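You operate a simulated robot arm through the tools that you are given. There is no shell and no other tool.

The job below is to be done with a simulated robot arm. You get a single attempt, and the scene is never put back.

Task
Buff the tarnished steel cleat bright on the wheel.
Fine: lay it in the rest and slide it up to the mop, shut the guard, press the compound button once, then turn the handwheel; leave it there, guard shut.

It is judged by the outcome, as a careful person would: the job done as asked, and still so three seconds after it is handed in. It fails if anything else is knocked over, pushed out of place, dropped, spilled or broken.

Robot
A 6-joint arm with a three-finger gripper, fixed in place. Base frame: the origin is on the floor under the middle of its stand, x ahead of it, y to its left, z up. Readings come in mm, rad, newtons and seconds.
It reaches about 1213 mm from its shoulder. Its first joint turns from -2.897 to 2.897 rad. Payload 4.89 kg.
The tool frame sits at the grasp point between the pads (the TCP): z along the fingers, y along the line on which they close. The tips reach 30 mm beyond it. The gripper opens to 164 mm; its body begins 125 mm behind the TCP.
Orientation is that of the tool frame in the base frame, as a unit quaternion [w, x, y, z]. With the fingers straight down and closing along the base's y, the tool's x points along the base's -x, its y along +y and its z along -z.

Tools
- The arm moves only by the tool step_arm. Its argument "steps" is text: rows parted by semicolons, each of 7 numbers parted by spaces: the turn, a rotation vector about the tool's x, y, z in rad, then the shift along the tool's x, y, z in mm, then the opening, from 0 (shut) to 1 (fully open). In form: wx wy wz x y z grip; .... A call has 1 to 20 rows; each row is the pose to reach, as a shift and turn from the pose commanded when the call began, along the tool's axes at that moment. Each row takes 0.2 s and may step no farther than 50 mm and 0.15 rad from the row before; otherwise, or with a gripper value out of range, the whole call is refused. A pose out of reach is approached as far as the arm can. The call stops where the force on the tool passes 50 N (or 10 N more than at its start, if that is more) or the arm is blocked; 0.2 s more then pass. The fingers move at their own pace (about 108 mm/s each) and stop on an object; they squeeze with about 24 N. The grip force told is the motor's: it shows also when the fingers shut on nothing. Time passes only in rows, and 0.2 s behind the last, so rows that repeat a pose let the fingers close. It gives the time, the measured TCP pose, the force on the tool (base axes), the opening and the grip force at its end, in the units of the frame above (readings bear some noise), with the torque about the TCP (base axes, N m) and any sound that the robot's microphone picked up, and new pictures: "show" is both (left out), scene, wrist or none.
- Cameras (640 x 400 px; columns grow to the right, rows downward): "scene" is fixed at [222, 499.3, 1582.9]; the picture's right is [-0.61, -0.79, 0.00], its down [-0.43, 0.33, -0.84] and it looks along [0.66, -0.52, -0.54] (base axes); focal length 345 px, centre (320, 200). "wrist" rides on the gripper at [76, -2, -152] in the tool frame; the picture's right is [0.02, 1.00, 0.00], its down [-0.88, 0.02, -0.47] and it looks along [-0.47, 0.01, 0.88] (tool axes); focal length 247 px, centre (320, 200). There is no depth. A picture from a camera that has moved, and an enlarged one, comes with that camera's place and axes in the base frame and with its lens.
- raise_lower(by): moves the trunk up (or, below 0, down) by that many mm; the arm rides with it, the base frame stays. It gives what a move gives, with no picture.
- zoom(camera, box): a new picture of the part [left, top, right, bottom] of that camera's present view, enlarged. No time passes.
- finish_job(): hands the job in; it is judged then, once.

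Places have to be worked out from the pictures, the camera data and where the tool is seen. Open the gripper and draw the arm clear of the work before you hand the job in, unless the task says otherwise.

The tools are called after "Request:" as name(argument=value, ...) on one line, values as JSON. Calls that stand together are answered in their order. step_arm: Moves the arm, as the interface text tells. Its arguments: {"type":"object","properties":{"steps":{"type":"string"},"show":{"type":"string","enum":["both","scene","wrist","none"]}},"required":["steps"]} The other tools are called the same way: raise_lower (by) moves the trunk up or down; zoom (camera, box) takes an enlarged picture of a part of a camera's view; finish_job () hands the job in.

At the start:

```text
t: 0.0
eef_pos: [470.6, 141.4, 1385.1]
ee_rot: [0.002, -0.001, 1.0, -0.001]
wrist_force: [-0.1, -0.2, 0.3]
moment: [0.0, 0.03, 0.0]
width: 164.3
gripper_force: 0.1
trunk travel left (down, up): [-200.0, 190.0]
```

scene: 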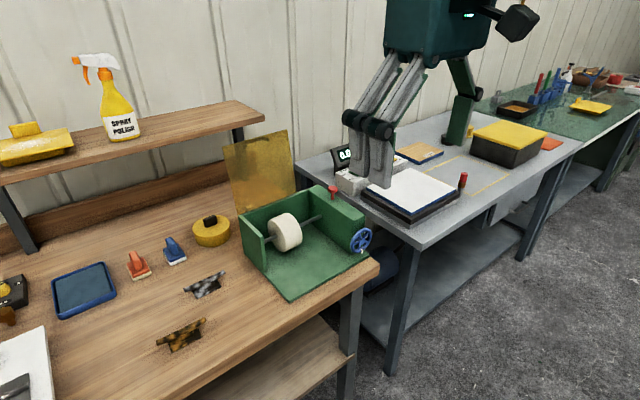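
wrist: 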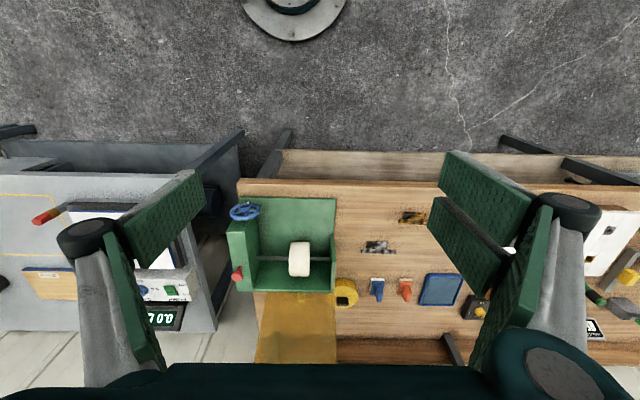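

I'll look closely at the buffing machine and the two cleats before moving anything.

Request:
zoom(camera="scene", box=[220, 120, 400, 310])

Request:
zoom(camera="scene", box=[120, 230, 280, 360])

Request:
zoom(camera="wrist", box=[210, 170, 460, 370])

```text
2.11 times, centred on (310, 215) of scene
camera zoom: at [222.0, 499.3, 1582.9], right [-0.61, -0.79, 0.0], down [-0.43, 0.33, -0.84], along [0.66, -0.52, -0.54], focal length 726 px, centre (341, 168)
```

zoom: 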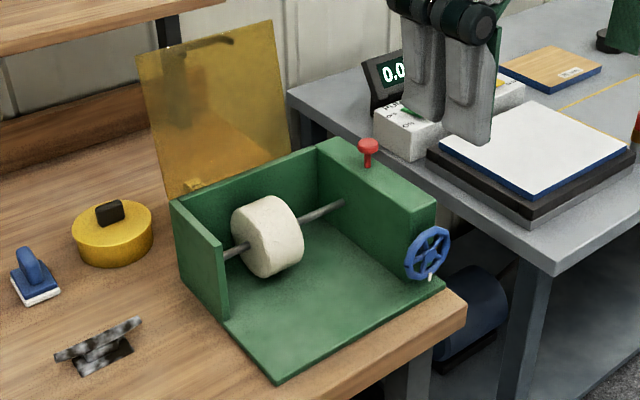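

```text
3.08 times, centred on (200, 295) of scene
camera zoom: at [222.0, 499.3, 1582.9], right [-0.61, -0.79, 0.0], down [-0.43, 0.33, -0.84], along [0.66, -0.52, -0.54], focal length 1062 px, centre (689, -92)
```

zoom: 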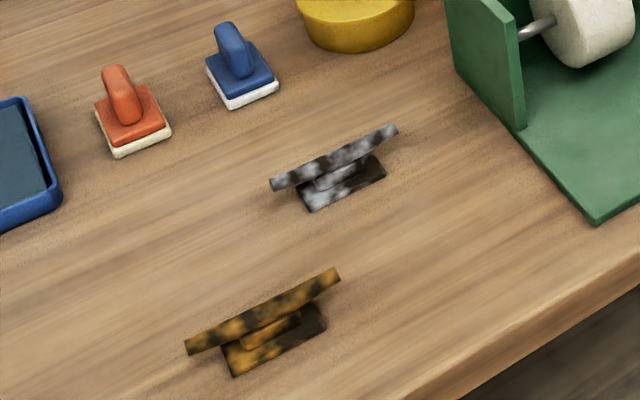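

```text
2.00 times, centred on (335, 270) of wrist
camera zoom: at [395.4, 140.4, 1538.8], right [-0.02, 1.0, 0.0], down [0.88, 0.02, 0.47], along [0.47, 0.01, -0.88], focal length 494 px, centre (290, 60)
```

zoom: 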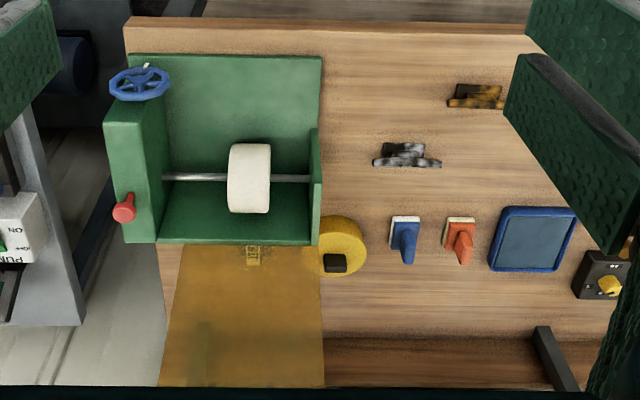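

Next I zoom tighter on the machine to find the rest, the hinge and the guard's handle.

Request:
zoom(camera="wrist", box=[222, 185, 352, 300])

Request:
zoom(camera="scene", box=[235, 180, 385, 305])

Request:
zoom(camera="scene", box=[215, 120, 345, 215])

Request:
zoom(camera="scene", box=[0, 230, 160, 400])

```text
3.48 times, centred on (287, 242) of wrist
camera zoom: at [395.4, 140.4, 1538.8], right [-0.02, 1.0, 0.0], down [0.88, 0.02, 0.47], along [0.47, 0.01, -0.88], focal length 859 px, centre (435, 52)
```

zoom: 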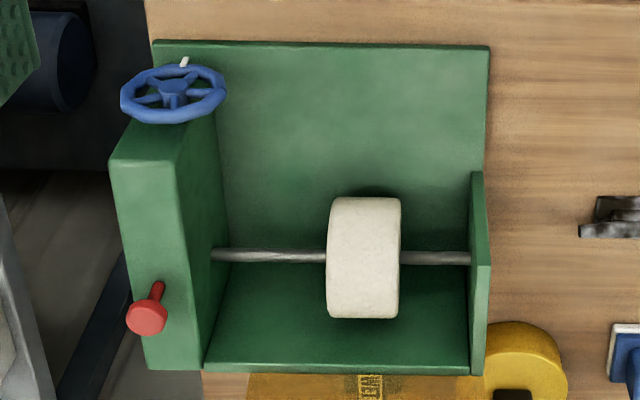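

```text
3.20 times, centred on (310, 242) of scene
camera zoom: at [222.0, 499.3, 1582.9], right [-0.61, -0.79, 0.0], down [-0.43, 0.33, -0.84], along [0.66, -0.52, -0.54], focal length 1104 px, centre (352, 64)
```

zoom: 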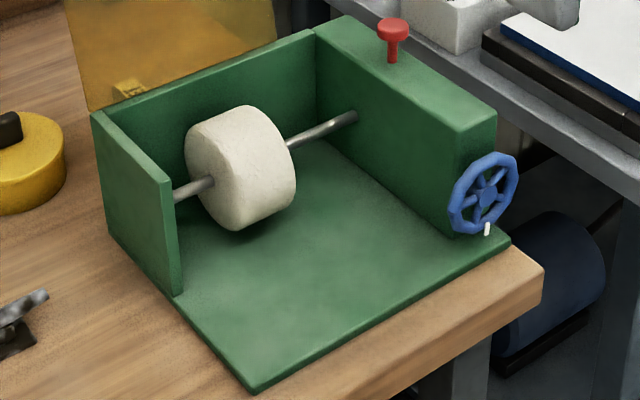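

```text
4.21 times, centred on (280, 168) of scene
camera zoom: at [222.0, 499.3, 1582.9], right [-0.61, -0.79, 0.0], down [-0.43, 0.33, -0.84], along [0.66, -0.52, -0.54], focal length 1453 px, centre (488, 337)
```

zoom: 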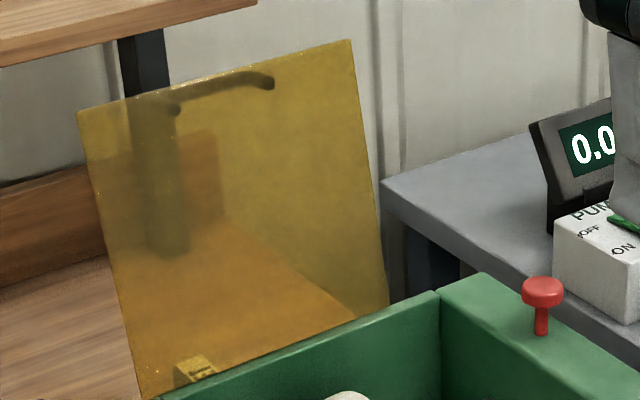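

```text
2.35 times, centred on (80, 315) of scene
camera zoom: at [222.0, 499.3, 1582.9], right [-0.61, -0.79, 0.0], down [-0.43, 0.33, -0.84], along [0.66, -0.52, -0.54], focal length 812 px, centre (885, -71)
```

zoom: 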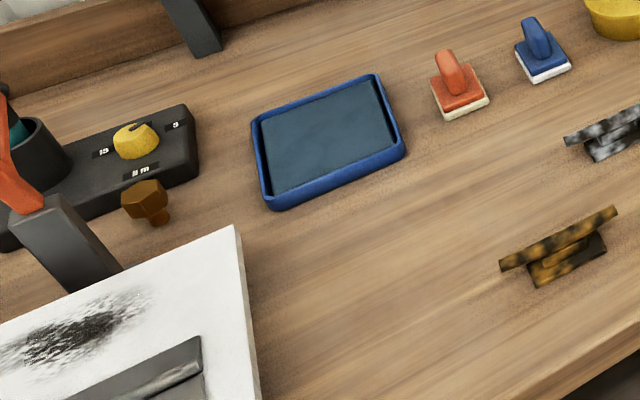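

The mop sits on a y-axis shaft, with the amber guard hinged at the back, the red compound button on top of the housing, and the blue handwheel on its front. I'll move the open gripper forward and a little lower, still high above everything, to get a closer wrist view.

Request:
step_arm(steps="0 0 0 -38 -2 22 1; 0 0 0 -76 -4 44 1; 0 0 0 -114 -6 66 1; 0 0 0 -152 -8 88 1; 0 0 0 -190 -10 110 1; 0 0 0 -228 -11 132 1; 0 0 0 -228 -11 132 1", show="both")

```text
t: 1.6
eef_pos: [700.4, 130.8, 1254.9]
ee_rot: [0.0, -0.001, 1.0, -0.001]
wrist_force: [1.3, -0.3, -0.6]
moment: [-0.05, 0.2, 0.02]
width: 163.7
gripper_force: 0.0
trunk travel left (down, up): [-200.0, 190.0]
camera wrist: at [624.8, 129.9, 1407.4], right [-0.02, 1.0, 0.0], down [0.88, 0.02, 0.47], along [0.47, 0.01, -0.88], focal length 247 px, centre (320, 200)
```

scene: 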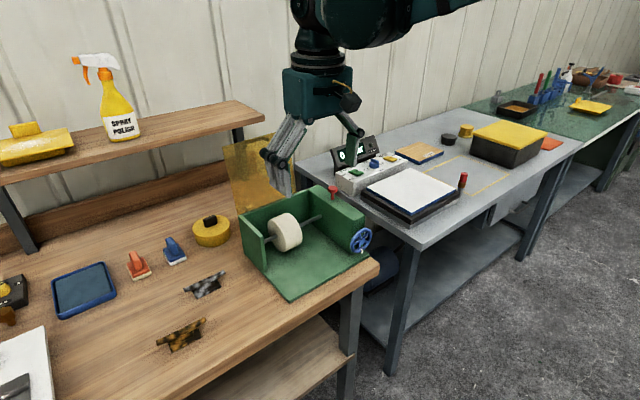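
wrist: 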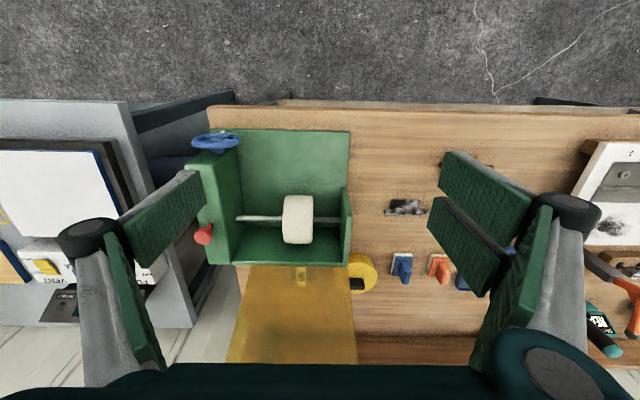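

I'm closer and clear of everything. I'll zoom in on the machine and cleat in this view for precise triangulation.

Request:
zoom(camera="wrist", box=[180, 120, 370, 240])

Request:
zoom(camera="wrist", box=[220, 220, 380, 380])

Request:
zoom(camera="wrist", box=[340, 150, 500, 280])

```text
3.33 times, centred on (275, 180) of wrist
camera zoom: at [624.8, 129.9, 1407.4], right [-0.02, 1.0, 0.0], down [0.88, 0.02, 0.47], along [0.47, 0.01, -0.88], focal length 823 px, centre (470, 267)
```

zoom: 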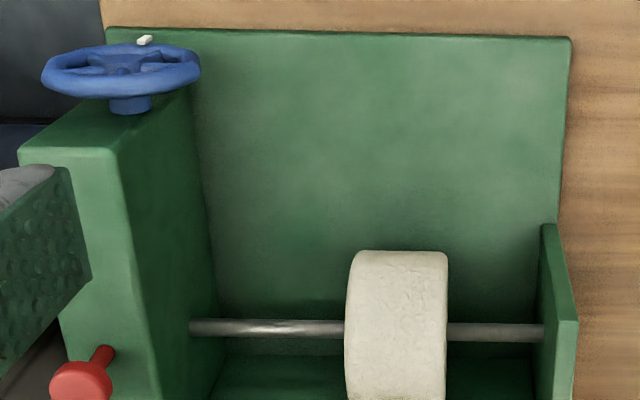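

```text
2.50 times, centred on (300, 300) of wrist
camera zoom: at [624.8, 129.9, 1407.4], right [-0.02, 1.0, 0.0], down [0.88, 0.02, 0.47], along [0.47, 0.01, -0.88], focal length 617 px, centre (370, -50)
```

zoom: 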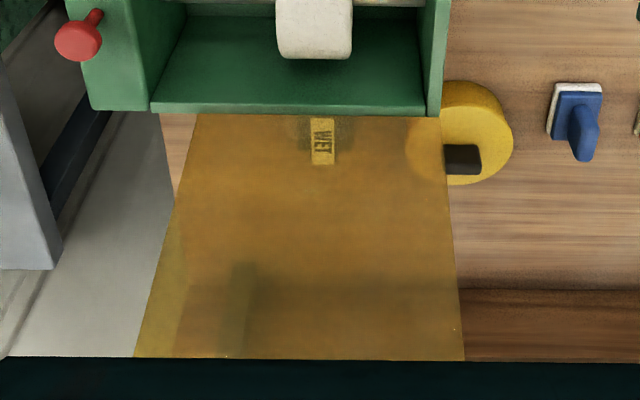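

```text
3.08 times, centred on (420, 215) of wrist
camera zoom: at [624.8, 129.9, 1407.4], right [-0.02, 1.0, 0.0], down [0.88, 0.02, 0.47], along [0.47, 0.01, -0.88], focal length 760 px, centre (12, 154)
```

zoom: 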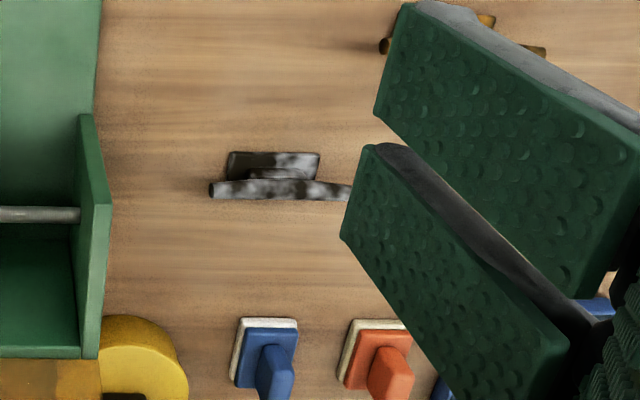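

My triangulation so far, in mm:
- Base plate: top z≈876, front edge x≈741
- Mop axis: x≈917, z≈948, centred at y≈88
- Handwheel centre: (745, -60, 957)
- Red button: (870, -58, 1070)
- Steel cleat: about (910, 345)

I'll move above the cleat to refine its pose.

Request:
step_arm(steps="0 0 0 -17 32 20 1; 0 0 0 -34 64 40 1; 0 0 0 -51 96 60 1; 0 0 0 -68 128 80 1; 0 0 0 -85 160 100 1; 0 0 0 -100 195 120 1; 0 0 0 -100 195 120 1", show="both")

```text
t: 3.2
eef_pos: [799.4, 326.2, 1132.8]
ee_rot: [0.0, -0.001, 1.0, 0.0]
wrist_force: [0.4, 0.7, 0.3]
moment: [-0.14, 0.12, 0.0]
width: 164.0
gripper_force: 0.1
trunk travel left (down, up): [-200.0, 190.0]
camera wrist: at [724.3, 325.5, 1286.6], right [-0.02, 1.0, 0.0], down [0.88, 0.02, 0.47], along [0.47, 0.01, -0.88], focal length 247 px, centre (320, 200)
```

scene: 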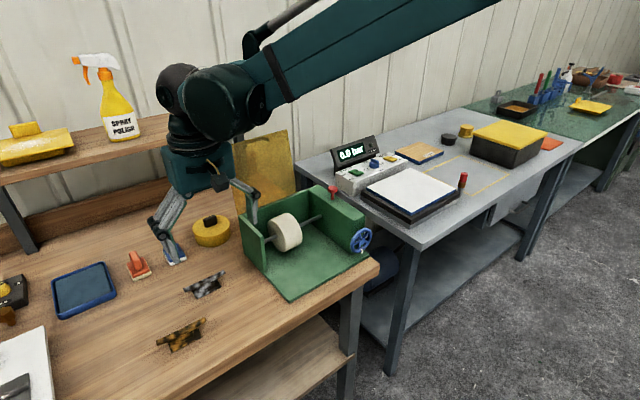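
wrist: 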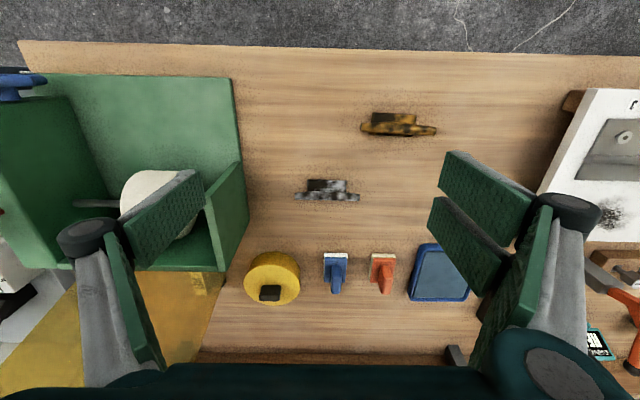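

The steel cleat (grey with blotches) is now in clear view in the middle; I'll zoom in on it and on the bench edges.

Request:
zoom(camera="wrist", box=[270, 160, 390, 235])

Request:
zoom(camera="wrist", box=[0, 60, 260, 280])

Request:
zoom(camera="wrist", box=[340, 90, 460, 165])

```text
5.33 times, centred on (330, 198) of wrist
camera zoom: at [724.3, 325.5, 1286.6], right [-0.02, 1.0, 0.0], down [0.88, 0.02, 0.47], along [0.47, 0.01, -0.88], focal length 1317 px, centre (267, 213)
```

zoom: 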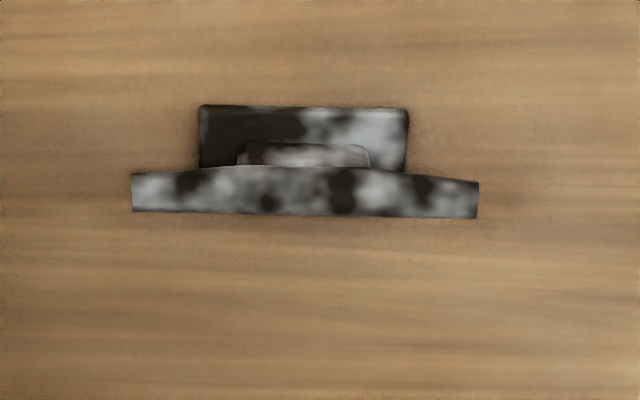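

```text
1.82 times, centred on (130, 170) of wrist
camera zoom: at [724.3, 325.5, 1286.6], right [-0.02, 1.0, 0.0], down [0.88, 0.02, 0.47], along [0.47, 0.01, -0.88], focal length 449 px, centre (666, 254)
```

zoom: 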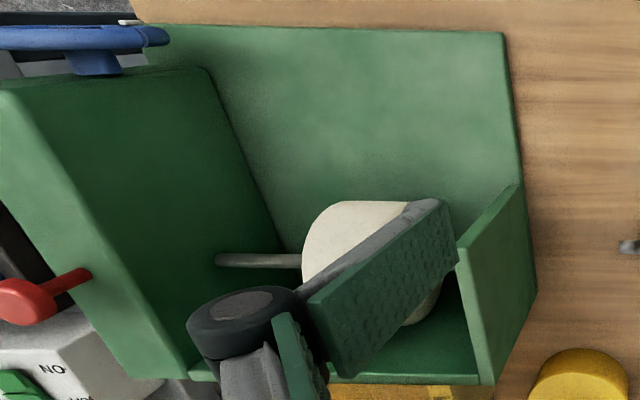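

```text
5.33 times, centred on (400, 128) of wrist
camera zoom: at [724.3, 325.5, 1286.6], right [-0.02, 1.0, 0.0], down [0.88, 0.02, 0.47], along [0.47, 0.01, -0.88], focal length 1317 px, centre (-107, 587)
```

zoom: 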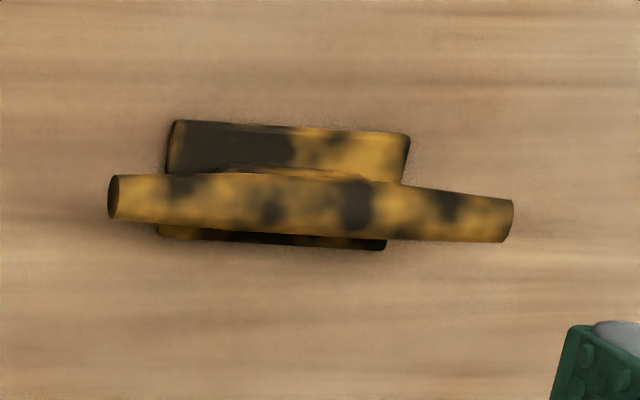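

Refined estimates:
- Steel cleat: horn centre about (917, 342, 911), horn along y and about 111 mm long, base y 308–377, bench z≈870
- Brass cleat: about (802, 444)

I'll rotate the gripper 90° so it closes along x across the horn, partly close it to clear the brass cleat, and hover over the steel one.

Request:
step_arm(steps="0 0 0.131 -10 1.4 9 0.45; 0 0 0.262 -20 2.8 18 0.45; 0 0 0.393 -30 4.2 27 0.45; 0 0 0.524 -40 5.6 36 0.45; 0 0 0.654 -50 7 45 0.45; 0 0 0.785 -60 8.4 54 0.45; 0 0 0.916 -70 9.8 63 0.45; 0 0 1.047 -80 11.2 72 0.45; 0 0 1.178 -90 12.6 81 0.45; 0 0 1.309 -100 14 90 0.45; 0 0 1.44 -110 15.4 99 0.45; 0 0 1.571 -118 16.6 108 0.45; 0 0 1.571 -118 16.6 108 0.45", show="both")

```text
t: 6.0
eef_pos: [917.8, 342.8, 1024.7]
ee_rot: [0.0, 0.707, 0.707, 0.001]
wrist_force: [-0.5, 1.1, -0.2]
moment: [-0.01, 0.0, 0.01]
width: 74.0
gripper_force: 0.0
trunk travel left (down, up): [-200.0, 190.0]
camera wrist: at [916.5, 420.5, 1179.0], right [1.0, 0.02, 0.0], down [0.02, -0.88, 0.47], along [0.01, -0.47, -0.88], focal length 247 px, centre (320, 200)
```

scene: 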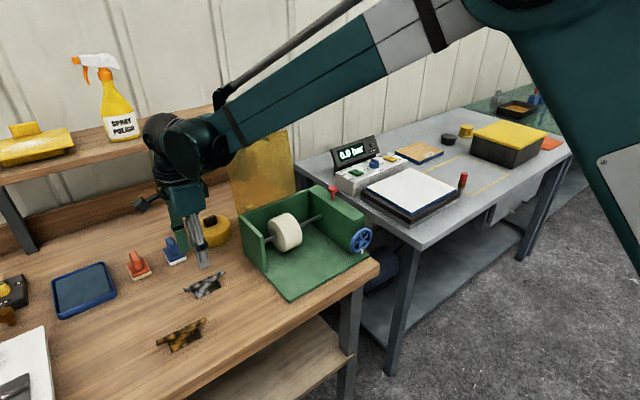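
wrist: 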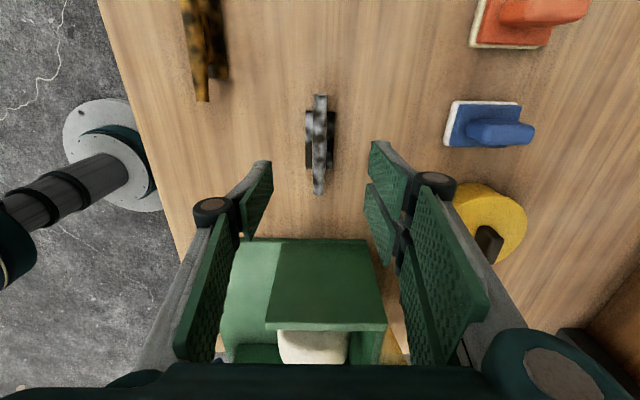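

The gripper is aligned over the cleat with its line of closing along x. I'll zoom in to check the centring before descending.

Request:
zoom(camera="wrist", box=[240, 80, 400, 210])

Request:
zoom(camera="scene", box=[130, 200, 270, 310])

```text
3.08 times, centred on (320, 145) of wrist
camera zoom: at [916.5, 420.5, 1179.0], right [1.0, 0.02, 0.0], down [0.02, -0.88, 0.47], along [0.01, -0.47, -0.88], focal length 760 px, centre (320, 369)
```

zoom: 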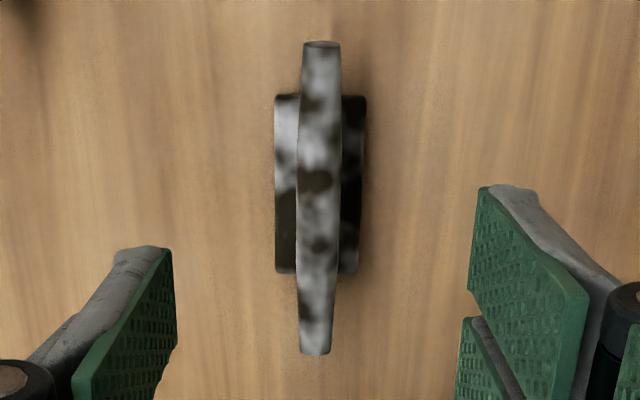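

```text
3.64 times, centred on (200, 255) of scene
camera zoom: at [222.0, 499.3, 1582.9], right [-0.61, -0.79, 0.0], down [-0.43, 0.33, -0.84], along [0.66, -0.52, -0.54], focal length 1254 px, centre (756, 0)
```

zoom: 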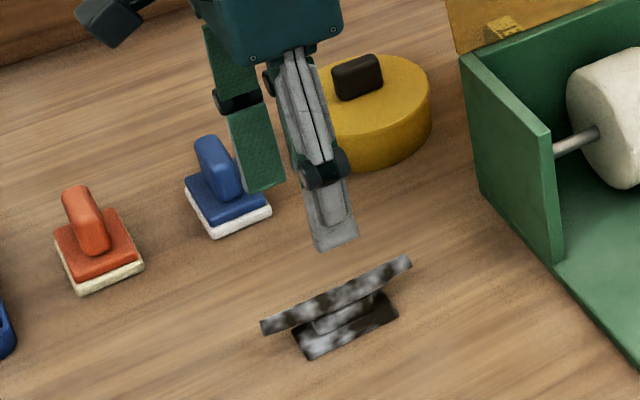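

Horn is centred between the fingers to within about 1 mm. I'll descend so the fingertips stop just above the cleat's base plate (TCP z≈918), then check before closing.

Request:
step_arm(steps="0 0 0 0 0 40 0.45; 0 0 0 0 0 75 0.45; 0 0 0 0 0 95 0.45; 0 0 0 0 0 106 0.45; 0 0 0 0 0 106 0.45", show="both")

```text
t: 7.2
eef_pos: [917.7, 343.3, 920.2]
ee_rot: [0.001, 0.706, 0.708, 0.0]
wrist_force: [0.4, -0.1, 0.5]
moment: [0.0, 0.0, -0.01]
width: 73.8
gripper_force: 0.0
trunk travel left (down, up): [-200.0, 190.0]
camera wrist: at [916.6, 420.5, 1072.7], right [1.0, 0.02, 0.0], down [0.02, -0.88, 0.47], along [0.01, -0.47, -0.88], focal length 247 px, centre (320, 200)
```

scene: 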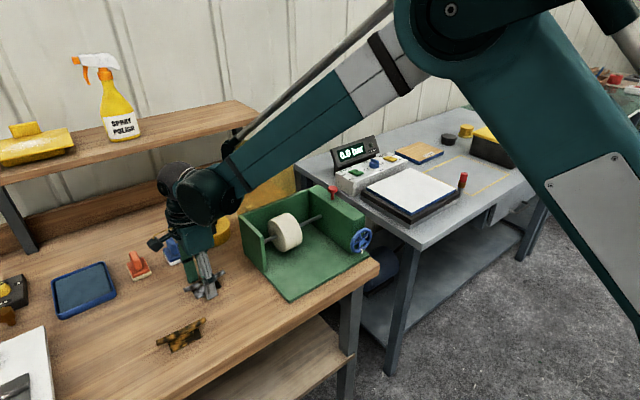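
wrist: 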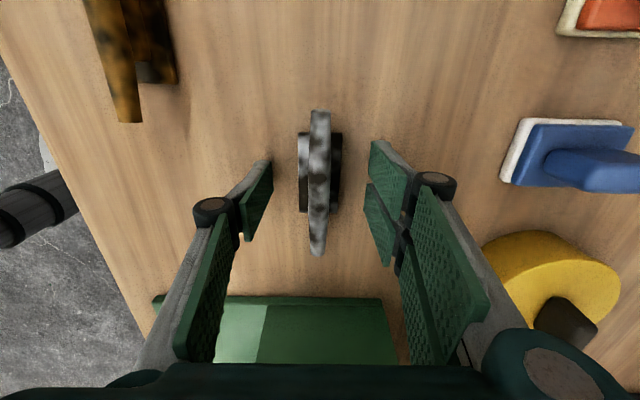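

The fingers straddle the cleat without contact; a quick zoom from the scene camera checks the tip height relative to the base plate of the cleat.

Request:
zoom(camera="scene", box=[165, 245, 245, 305])

Request:
zoom(camera="wrist", box=[240, 100, 400, 270])

```text
6.67 times, centred on (205, 275) of scene
camera zoom: at [222.0, 499.3, 1582.9], right [-0.61, -0.79, 0.0], down [-0.43, 0.33, -0.84], along [0.66, -0.52, -0.54], focal length 2300 px, centre (1087, -300)
```

zoom: 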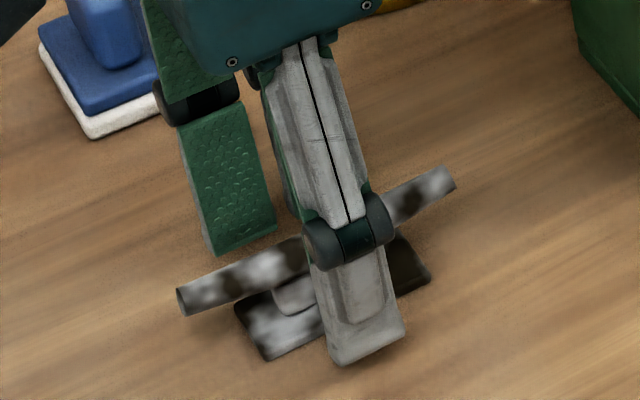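

```text
2.35 times, centred on (320, 185) of wrist
camera zoom: at [916.6, 420.5, 1072.7], right [1.0, 0.02, 0.0], down [0.02, -0.88, 0.47], along [0.01, -0.47, -0.88], focal length 581 px, centre (320, 235)
```

zoom: 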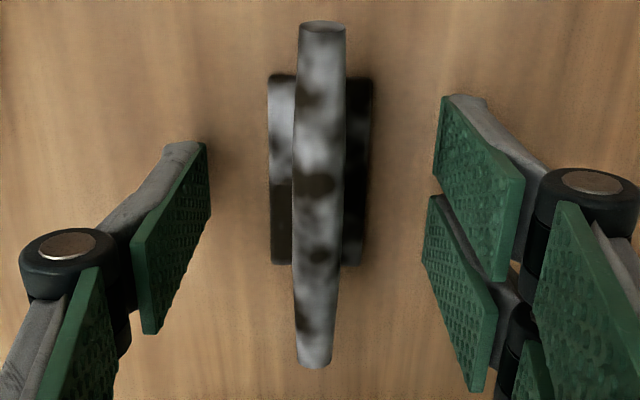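

The fingers are at horn height with the tips above the base. Closing on the horn now.

Request:
step_arm(steps="0 0 0 0 0 0 0.3; 0 0 0 0 0 0 0.15; 0 0 0 0 0 0 0; 0 0 0 0 0 0 0; 0 0 0 0 0 0 0", show="both")

```text
t: 8.4
eef_pos: [918.3, 341.9, 919.3]
ee_rot: [0.0, 0.707, 0.708, 0.001]
wrist_force: [0.5, -0.4, 0.0]
moment: [0.01, 0.01, 0.02]
width: 14.3
gripper_force: 23.7
trunk travel left (down, up): [-200.0, 190.0]
camera wrist: at [916.5, 420.5, 1072.9], right [1.0, 0.02, 0.0], down [0.02, -0.88, 0.47], along [0.01, -0.47, -0.88], focal length 247 px, centre (320, 200)
```

scene: 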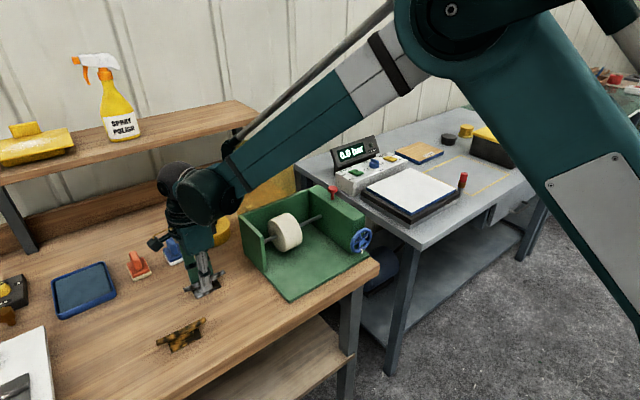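
wrist: 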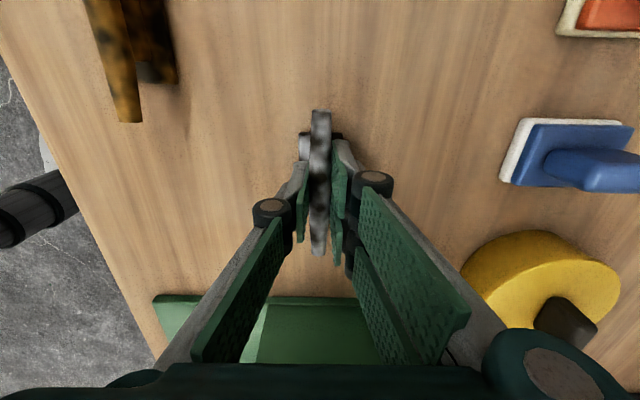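

The grip is firm on the horn (14 mm wide, 24 N). I'll lift straight up, well above the machine's walls.

Request:
step_arm(steps="0 0 0 0 0 -15 0; 0 0 0 0 0 -45 0; 0 0 0 0 0 -90 0; 0 0 0 0 0 -135 0; 0 0 0 0 0 -180 0; 0 0 0 0 0 -180 0", show="both")

```text
t: 9.8
eef_pos: [917.1, 342.3, 1101.6]
ee_rot: [0.001, 0.707, 0.708, 0.001]
wrist_force: [0.0, -0.6, -0.1]
moment: [0.02, -0.04, 0.02]
width: 14.5
gripper_force: 24.2
trunk travel left (down, up): [-200.0, 190.0]
camera wrist: at [915.8, 419.6, 1254.2], right [1.0, 0.02, 0.0], down [0.02, -0.88, 0.47], along [0.01, -0.47, -0.88], focal length 247 px, centre (320, 200)
```

scene: 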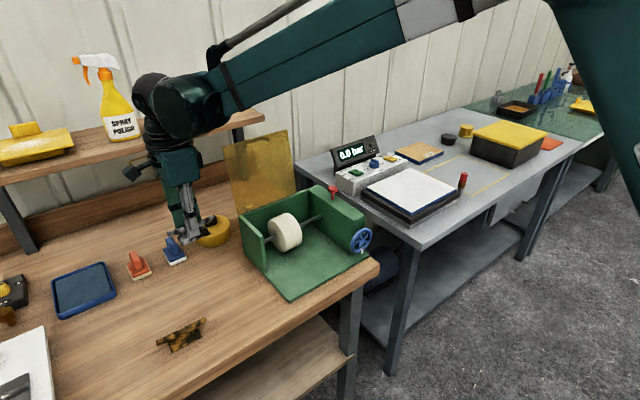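
wrist: 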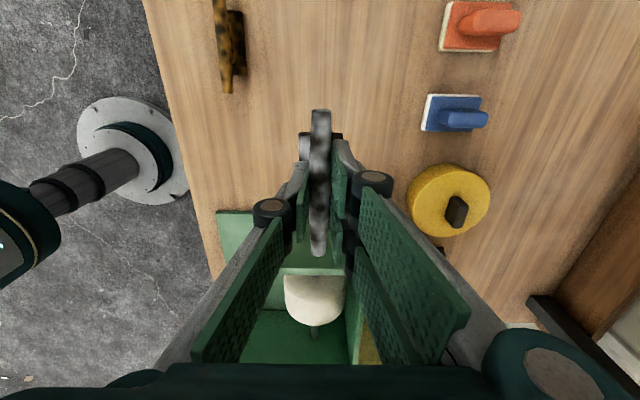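

The cleat is up and held. I'll carry it across, over the front part of the machine's base plate, ahead of the mop.

Request:
step_arm(steps="0 0 0 -32 -15 0 0; 0 0 0 -64 -30 0 0; 0 0 0 -96 -45 0 0; 0 0 0 -128 -60 0 0; 0 0 0 -160 -75 0 0; 0 0 0 -192 -90 0 0; 0 0 0 -224 -105 0 0; 0 0 0 -254 -119 0 0; 0 0 0 -254 -119 0 0", show="both")

```text
t: 11.8
eef_pos: [798.6, 88.7, 1099.7]
ee_rot: [0.0, 0.707, 0.708, 0.0]
wrist_force: [0.3, -0.4, -1.6]
moment: [0.05, -0.05, -0.01]
width: 14.3
gripper_force: 24.0
trunk travel left (down, up): [-200.0, 190.0]
camera wrist: at [797.1, 165.4, 1253.2], right [1.0, 0.02, 0.0], down [0.02, -0.88, 0.47], along [0.01, -0.47, -0.88], focal length 247 px, centre (320, 200)
```

scene: 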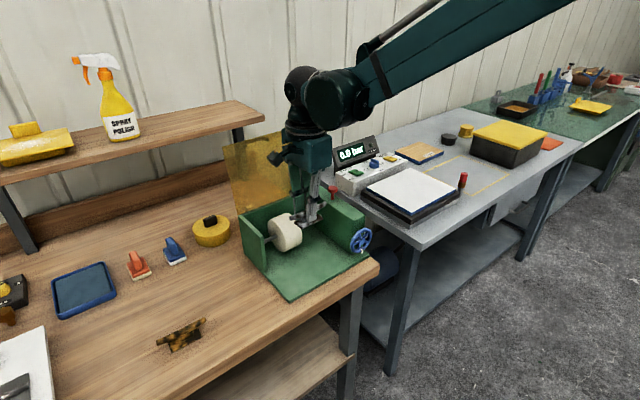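
wrist: 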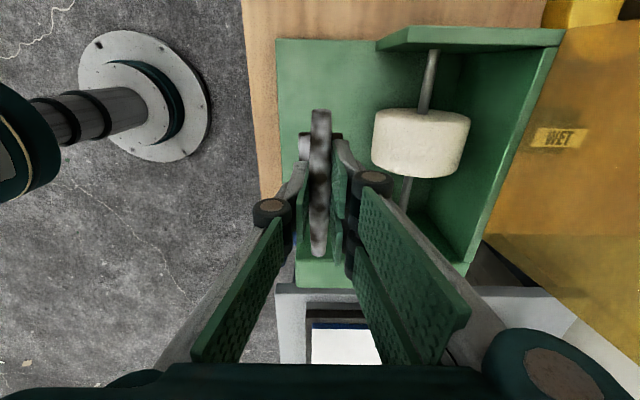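

The cleat is above the base plate and the mop is visible just ahead of it. I'll zoom in to refine the mop's position relative to the cleat.

Request:
zoom(camera="wrist", box=[260, 20, 580, 290])

Request:
zoom(camera="scene", box=[230, 170, 390, 310])

```text
1.48 times, centred on (420, 155) of wrist
camera zoom: at [797.1, 165.4, 1253.2], right [1.0, 0.02, 0.0], down [0.02, -0.88, 0.47], along [0.01, -0.47, -0.88], focal length 366 px, centre (172, 267)
```

zoom: 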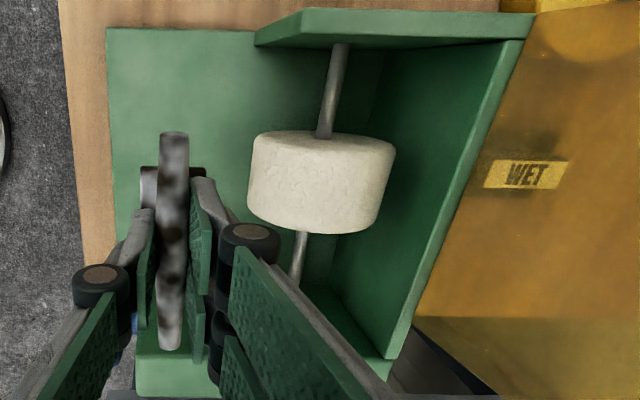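

```text
2.86 times, centred on (310, 240) of scene
camera zoom: at [222.0, 499.3, 1582.9], right [-0.61, -0.79, 0.0], down [-0.43, 0.33, -0.84], along [0.66, -0.52, -0.54], focal length 986 px, centre (349, 86)
```

zoom: 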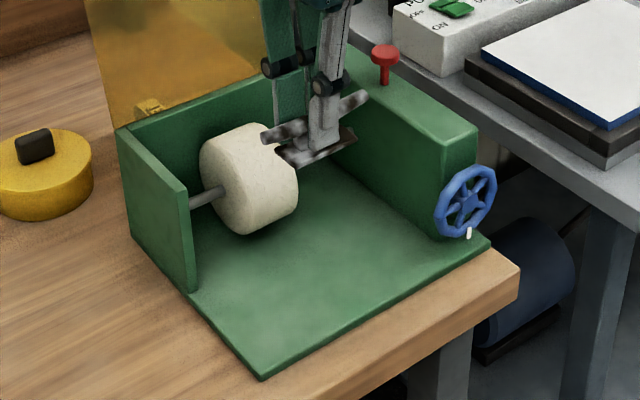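

Mop: axis about (917, 948), radius about 53, spanning y≈58–120, so the cleat at y≈88 is centred on it. I'll lower it straight down to just above the plate, still clear ahead of the mop.

Request:
step_arm(steps="0 0 0 0 2 40 0; 0 0 0 0 4 80 0; 0 0 0 0 4 115 0; 0 0 0 0 4 140 0; 0 0 0 0 4 154 0; 0 0 0 0 4 154 0", show="both")

```text
t: 13.2
eef_pos: [803.2, 88.2, 945.7]
ee_rot: [-0.001, 0.707, 0.708, 0.0]
wrist_force: [0.3, -0.3, -1.0]
moment: [0.0, 0.04, 0.02]
width: 14.4
gripper_force: 24.1
trunk travel left (down, up): [-200.0, 190.0]
camera wrist: at [801.9, 165.5, 1098.8], right [1.0, 0.02, 0.0], down [0.02, -0.88, 0.47], along [0.01, -0.47, -0.88], focal length 247 px, centre (320, 200)
```

scene: 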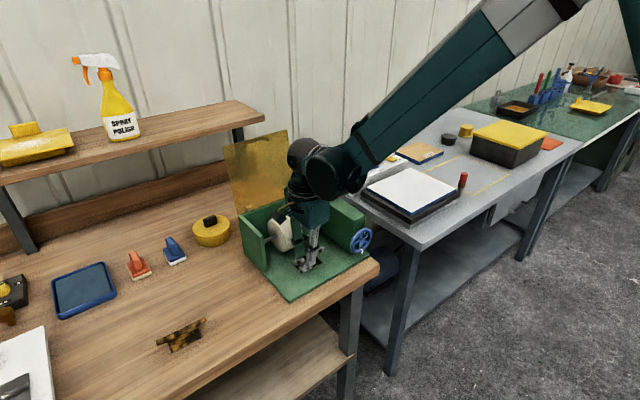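
wrist: 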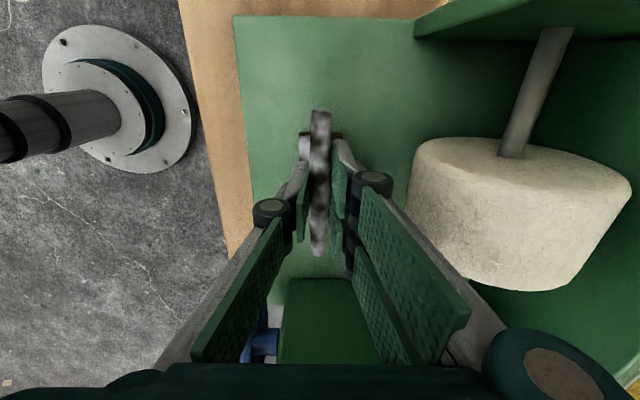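

The cleat is just above the plate with no contact yet. I'll zoom in to judge the gap and then lower in small steps, watching the force.

Request:
zoom(camera="scene", box=[260, 220, 360, 290])

Request:
step_arm(steps="0 0 0 0 0 3 0; 0 0 0 0 0 6 0; 0 0 0 0 0 8 0; 0 0 0 0 0 8 0", show="none")

```text
5.71 times, centred on (310, 255) of scene
camera zoom: at [222.0, 499.3, 1582.9], right [-0.61, -0.79, 0.0], down [-0.43, 0.33, -0.84], along [0.66, -0.52, -0.54], focal length 1971 px, centre (377, -114)
```

zoom: 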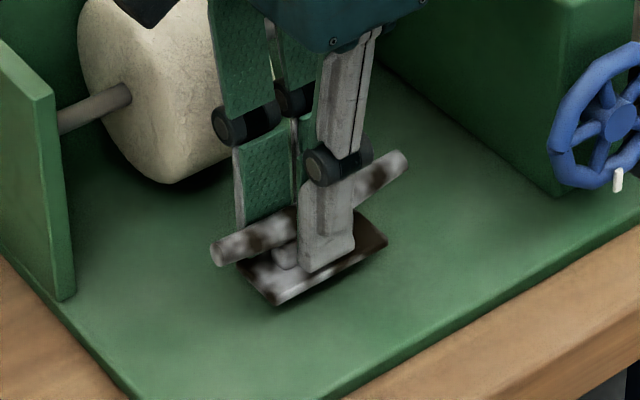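

```text
t: 14.2
eef_pos: [801.7, 88.4, 938.0]
ee_rot: [0.001, 0.707, 0.707, 0.0]
wrist_force: [0.5, 0.2, -1.5]
moment: [-0.01, 0.01, 0.01]
width: 14.5
gripper_force: 23.9
trunk travel left (down, up): [-200.0, 190.0]
```

No contact at TCP z 938 yet; lowering further in 2 mm increments.

Request:
step_arm(steps="0 0 0 0 0 2 0; 0 0 0 0 0 3 0; 0 0 0 0 0 4 0; 0 0 0 0 0 4 0", show="none")

Request:
zoom(camera="scene", box=[260, 220, 360, 290])

```text
t: 15.2
eef_pos: [803.3, 88.7, 933.4]
ee_rot: [0.0, 0.707, 0.708, 0.001]
wrist_force: [-0.1, 0.6, -1.4]
moment: [0.01, 0.05, 0.0]
width: 14.4
gripper_force: 24.2
trunk travel left (down, up): [-200.0, 190.0]
```

```text
5.71 times, centred on (310, 255) of scene
camera zoom: at [222.0, 499.3, 1582.9], right [-0.61, -0.79, 0.0], down [-0.43, 0.33, -0.84], along [0.66, -0.52, -0.54], focal length 1971 px, centre (377, -114)
```

zoom: 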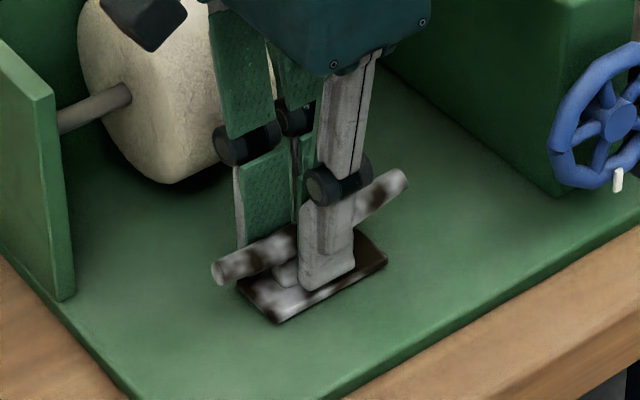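

Nearly down, with the shadow closing up but the force still about -1.4 N. I'll continue 1 mm at a time.

Request:
step_arm(steps="0 0 0 0 0 1 0; 0 0 0 0 0 2 0; 0 0 0 0 0 2 0", show="none")

```text
t: 16.0
eef_pos: [802.8, 87.4, 931.6]
ee_rot: [0.002, 0.707, 0.708, 0.001]
wrist_force: [0.2, -0.6, -1.2]
moment: [0.01, 0.04, -0.01]
width: 14.4
gripper_force: 23.6
trunk travel left (down, up): [-200.0, 190.0]
```

Request:
step_arm(steps="0 0 0 0 0 1 0; 0 0 0 0 0 2 0; 0 0 0 0 0 2 0", show="none")

```text
t: 16.8
eef_pos: [802.3, 87.8, 930.4]
ee_rot: [0.001, 0.706, 0.708, 0.001]
wrist_force: [2.3, -0.9, 16.1]
moment: [-0.04, -0.03, -0.01]
width: 14.4
gripper_force: 23.8
trunk travel left (down, up): [-200.0, 190.0]
```

Contact: 16 N upward at TCP z≈930, so the cleat's base is on the plate (plate top is about 882). I'll relieve 1 mm, open gently by a small amount, and check it stands free.

Request:
step_arm(steps="0 0 0 0 0 -1 0; 0 0 0 0 0 -1 0.1; 0 0 0 0 0 -1 0.16; 0 0 0 0 0 -1 0.22; 0 0 0 0 0 -1 0.22", show="both")

Request:
zoom(camera="scene", box=[260, 220, 360, 290])

```text
t: 18.0
eef_pos: [802.5, 88.9, 930.3]
ee_rot: [0.001, 0.706, 0.708, 0.001]
wrist_force: [-0.6, -0.3, 0.4]
moment: [-0.02, 0.01, 0.0]
width: 36.2
gripper_force: 0.1
trunk travel left (down, up): [-200.0, 190.0]
camera wrist: at [801.4, 165.9, 1084.2], right [1.0, 0.02, 0.0], down [0.02, -0.88, 0.47], along [0.01, -0.47, -0.88], focal length 247 px, centre (320, 200)
```

scene: 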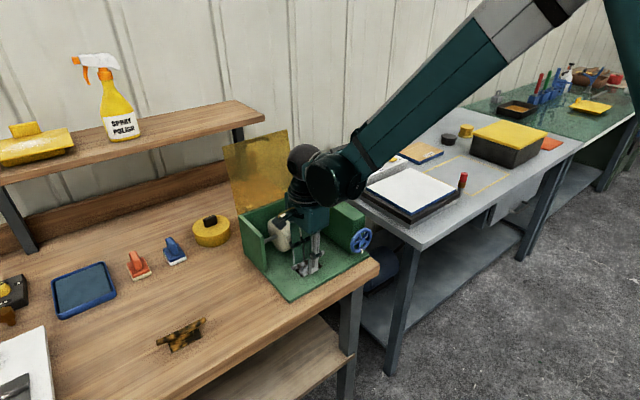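
wrist: 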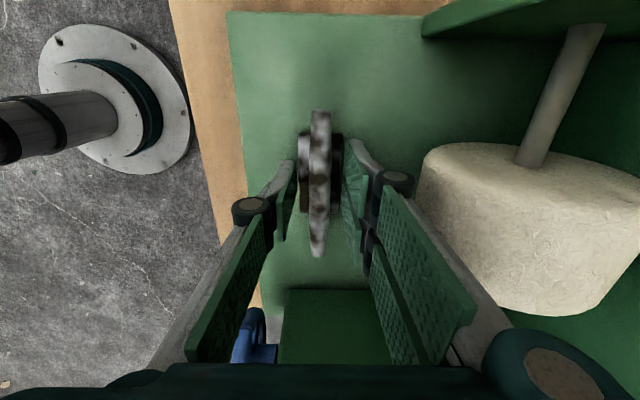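

```text
5.71 times, centred on (310, 255) of scene
camera zoom: at [222.0, 499.3, 1582.9], right [-0.61, -0.79, 0.0], down [-0.43, 0.33, -0.84], along [0.66, -0.52, -0.54], focal length 1971 px, centre (377, -114)
```

zoom: 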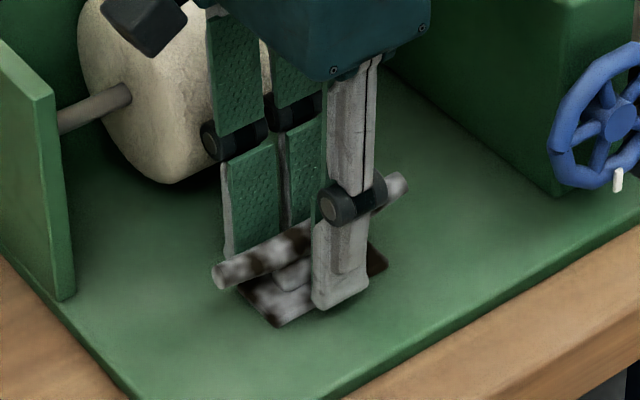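

The cleat stands free on the plate. I'll raise straight up, back off toward the robot, rotate the gripper back 90°, and then shut the fingers so I can use their side as a low pusher.

Request:
step_arm(steps="0 0 0 0 0 -45 0.22; 0 0 0 0 0 -90 0.22; 0 0 -0.143 -1 -8 -95 0.22; 0 0 -0.286 -2 -16 -95 0.22; 0 0 -0.429 -3 -24 -95 0.22; 0 0 -0.572 -4 -32 -95 0.15; 0 0 -0.715 -5 -40 -95 0.1; 0 0 -0.858 -6 -48 -95 0; 0 0 -1.001 -7 -56 -95 0; 0 0 -1.144 -8 -64 -95 0; 0 0 -1.287 -9 -72 -95 0; 0 0 -1.43 -10 -78 -95 0; 0 0 -1.571 -10 -80 -95 0; 0 0 -1.571 -10 -80 -95 0", show="both")

```text
t: 21.0
eef_pos: [722.3, 77.4, 1025.4]
ee_rot: [0.001, -0.001, 1.0, 0.0]
wrist_force: [0.0, 0.3, -0.5]
moment: [-0.04, -0.01, 0.01]
width: 0.0
gripper_force: 23.7
trunk travel left (down, up): [-200.0, 190.0]
camera wrist: at [646.5, 77.2, 1179.2], right [-0.02, 1.0, 0.0], down [0.88, 0.02, 0.47], along [0.47, 0.01, -0.88], focal length 247 px, centre (320, 200)
```

scene: 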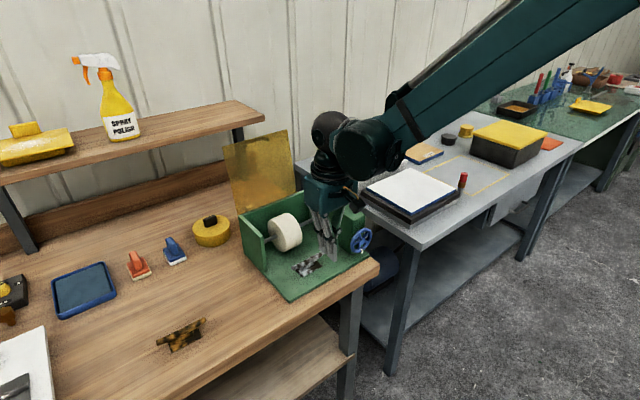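
wrist: 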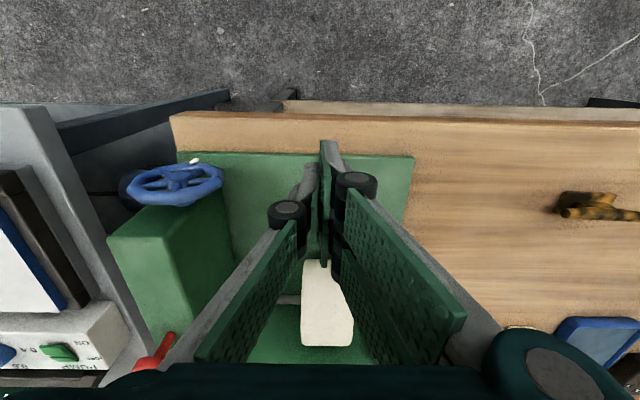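

Fingers are shut and the gripper is back in its original orientation. I'll zoom to confirm the cleat's pose and see the shape of the closed fingers.

Request:
zoom(camera="scene", box=[240, 180, 390, 300])

Request:
zoom(camera="wrist", box=[200, 130, 440, 350])

```text
3.33 times, centred on (315, 240) of scene
camera zoom: at [222.0, 499.3, 1582.9], right [-0.61, -0.79, 0.0], down [-0.43, 0.33, -0.84], along [0.66, -0.52, -0.54], focal length 1150 px, centre (337, 67)
```

zoom: 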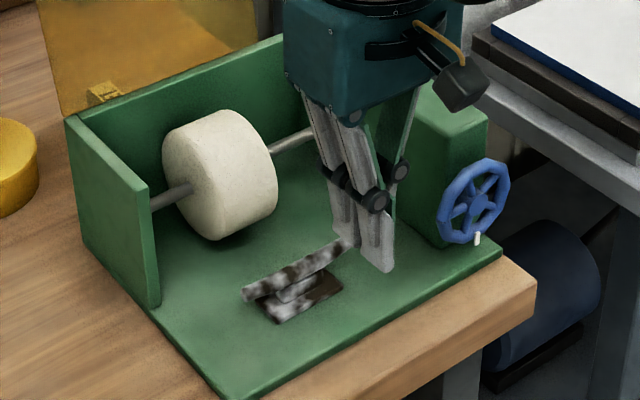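

```text
1.82 times, centred on (320, 240) of wrist
camera zoom: at [646.5, 77.2, 1179.2], right [-0.02, 1.0, 0.0], down [0.88, 0.02, 0.47], along [0.47, 0.01, -0.88], focal length 449 px, centre (320, 127)
```

zoom: 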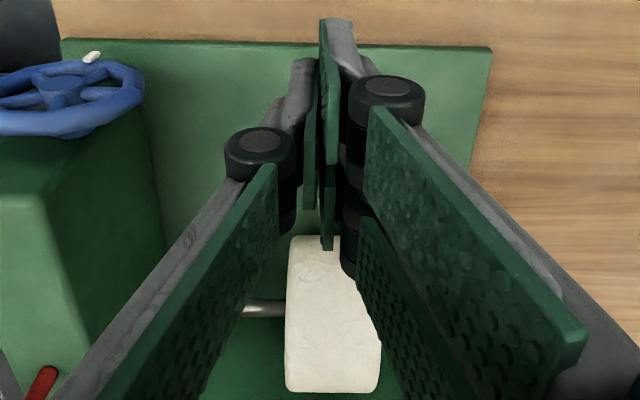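

The cleat is upright and square in front of the mop. I'll lower the shut fingers beside its robot-facing side, to just above plate level.

Request:
step_arm(steps="0 0 0 0 0 40 0; 0 0 0 0 0 75 0; 0 0 0 0 0 95 0; 0 0 0 0 0 104 0; 0 0 0 0 0 104 0", show="both")

Request:
zoom(camera="scene", box=[260, 200, 380, 290])

```text
t: 22.2
eef_pos: [723.5, 77.7, 922.4]
ee_rot: [0.001, -0.001, 1.0, 0.0]
wrist_force: [-0.1, 0.3, 0.1]
moment: [0.01, 0.03, -0.02]
width: 0.0
gripper_force: 24.6
trunk travel left (down, up): [-200.0, 190.0]
camera wrist: at [647.1, 77.6, 1075.3], right [-0.02, 1.0, 0.0], down [0.88, 0.02, 0.47], along [0.47, 0.01, -0.88], focal length 247 px, centre (320, 200)
```

scene: 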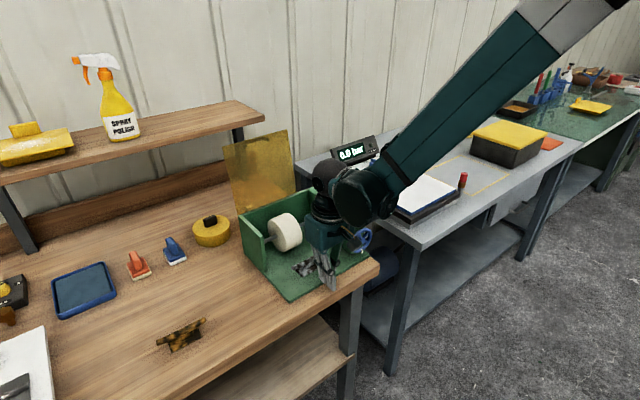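
wrist: 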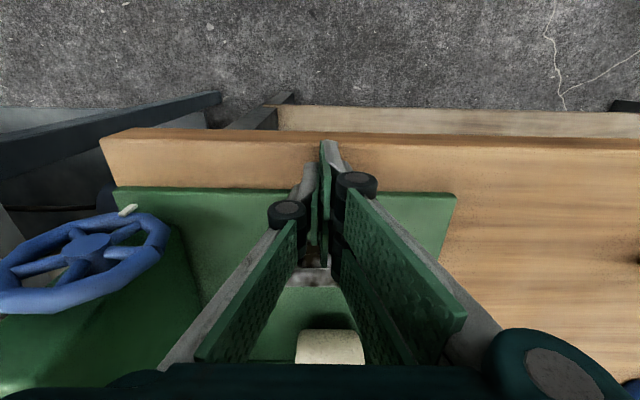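

```text
4.44 times, centred on (320, 245) of scene
camera zoom: at [222.0, 499.3, 1582.9], right [-0.61, -0.79, 0.0], down [-0.43, 0.33, -0.84], along [0.66, -0.52, -0.54], focal length 1533 px, centre (320, 0)
```

zoom: 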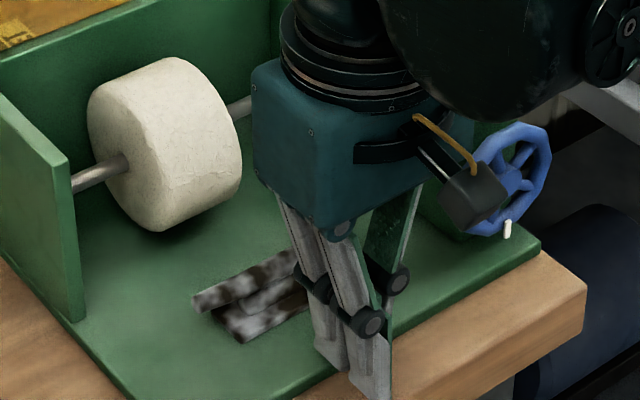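

No contact, tips about 8–10 mm above the plate. Lowering a little more so the side of the front finger bears on the cleat's base edge rather than the horn.

Request:
step_arm(steps="0 0 0 0 0 2 0; 0 0 0 0 0 4 0; 0 0 0 0 0 4 0", show="none")

```text
t: 23.0
eef_pos: [723.6, 77.4, 917.8]
ee_rot: [0.0, -0.001, 1.0, 0.002]
wrist_force: [5.6, 1.7, 24.0]
moment: [0.16, -0.64, 0.02]
width: 0.0
gripper_force: 23.9
trunk travel left (down, up): [-200.0, 190.0]
```

The front fingertip touched the plate (24 N), so the plate is at about z 888. I'll raise 3 mm and advance toward the cleat's base edge, still short of contact.

Request:
step_arm(steps="0 0 0 0 0 -3 0; 0 0 0 -10 0 -3 0; 0 0 0 -20 0 -3 0; 0 0 0 -28 0 -3 0; 0 0 0 -28 0 -3 0", show="scene")

Request:
zoom(camera="scene", box=[260, 200, 380, 290])

```text
t: 24.2
eef_pos: [751.2, 79.0, 918.5]
ee_rot: [0.001, -0.001, 1.0, 0.0]
wrist_force: [-0.4, 0.1, 0.0]
moment: [-0.02, 0.02, 0.01]
width: 0.1
gripper_force: 24.1
trunk travel left (down, up): [-200.0, 190.0]
```

scene: 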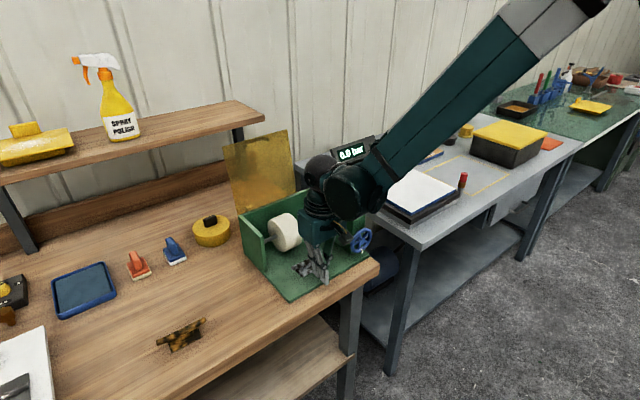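

```text
4.44 times, centred on (320, 245) of scene
camera zoom: at [222.0, 499.3, 1582.9], right [-0.61, -0.79, 0.0], down [-0.43, 0.33, -0.84], along [0.66, -0.52, -0.54], focal length 1533 px, centre (320, 0)
```

zoom: 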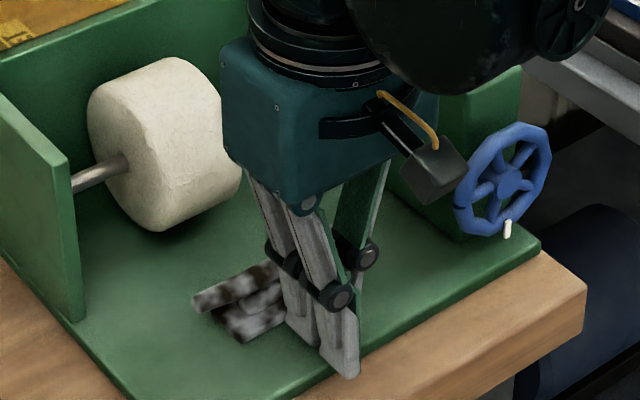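

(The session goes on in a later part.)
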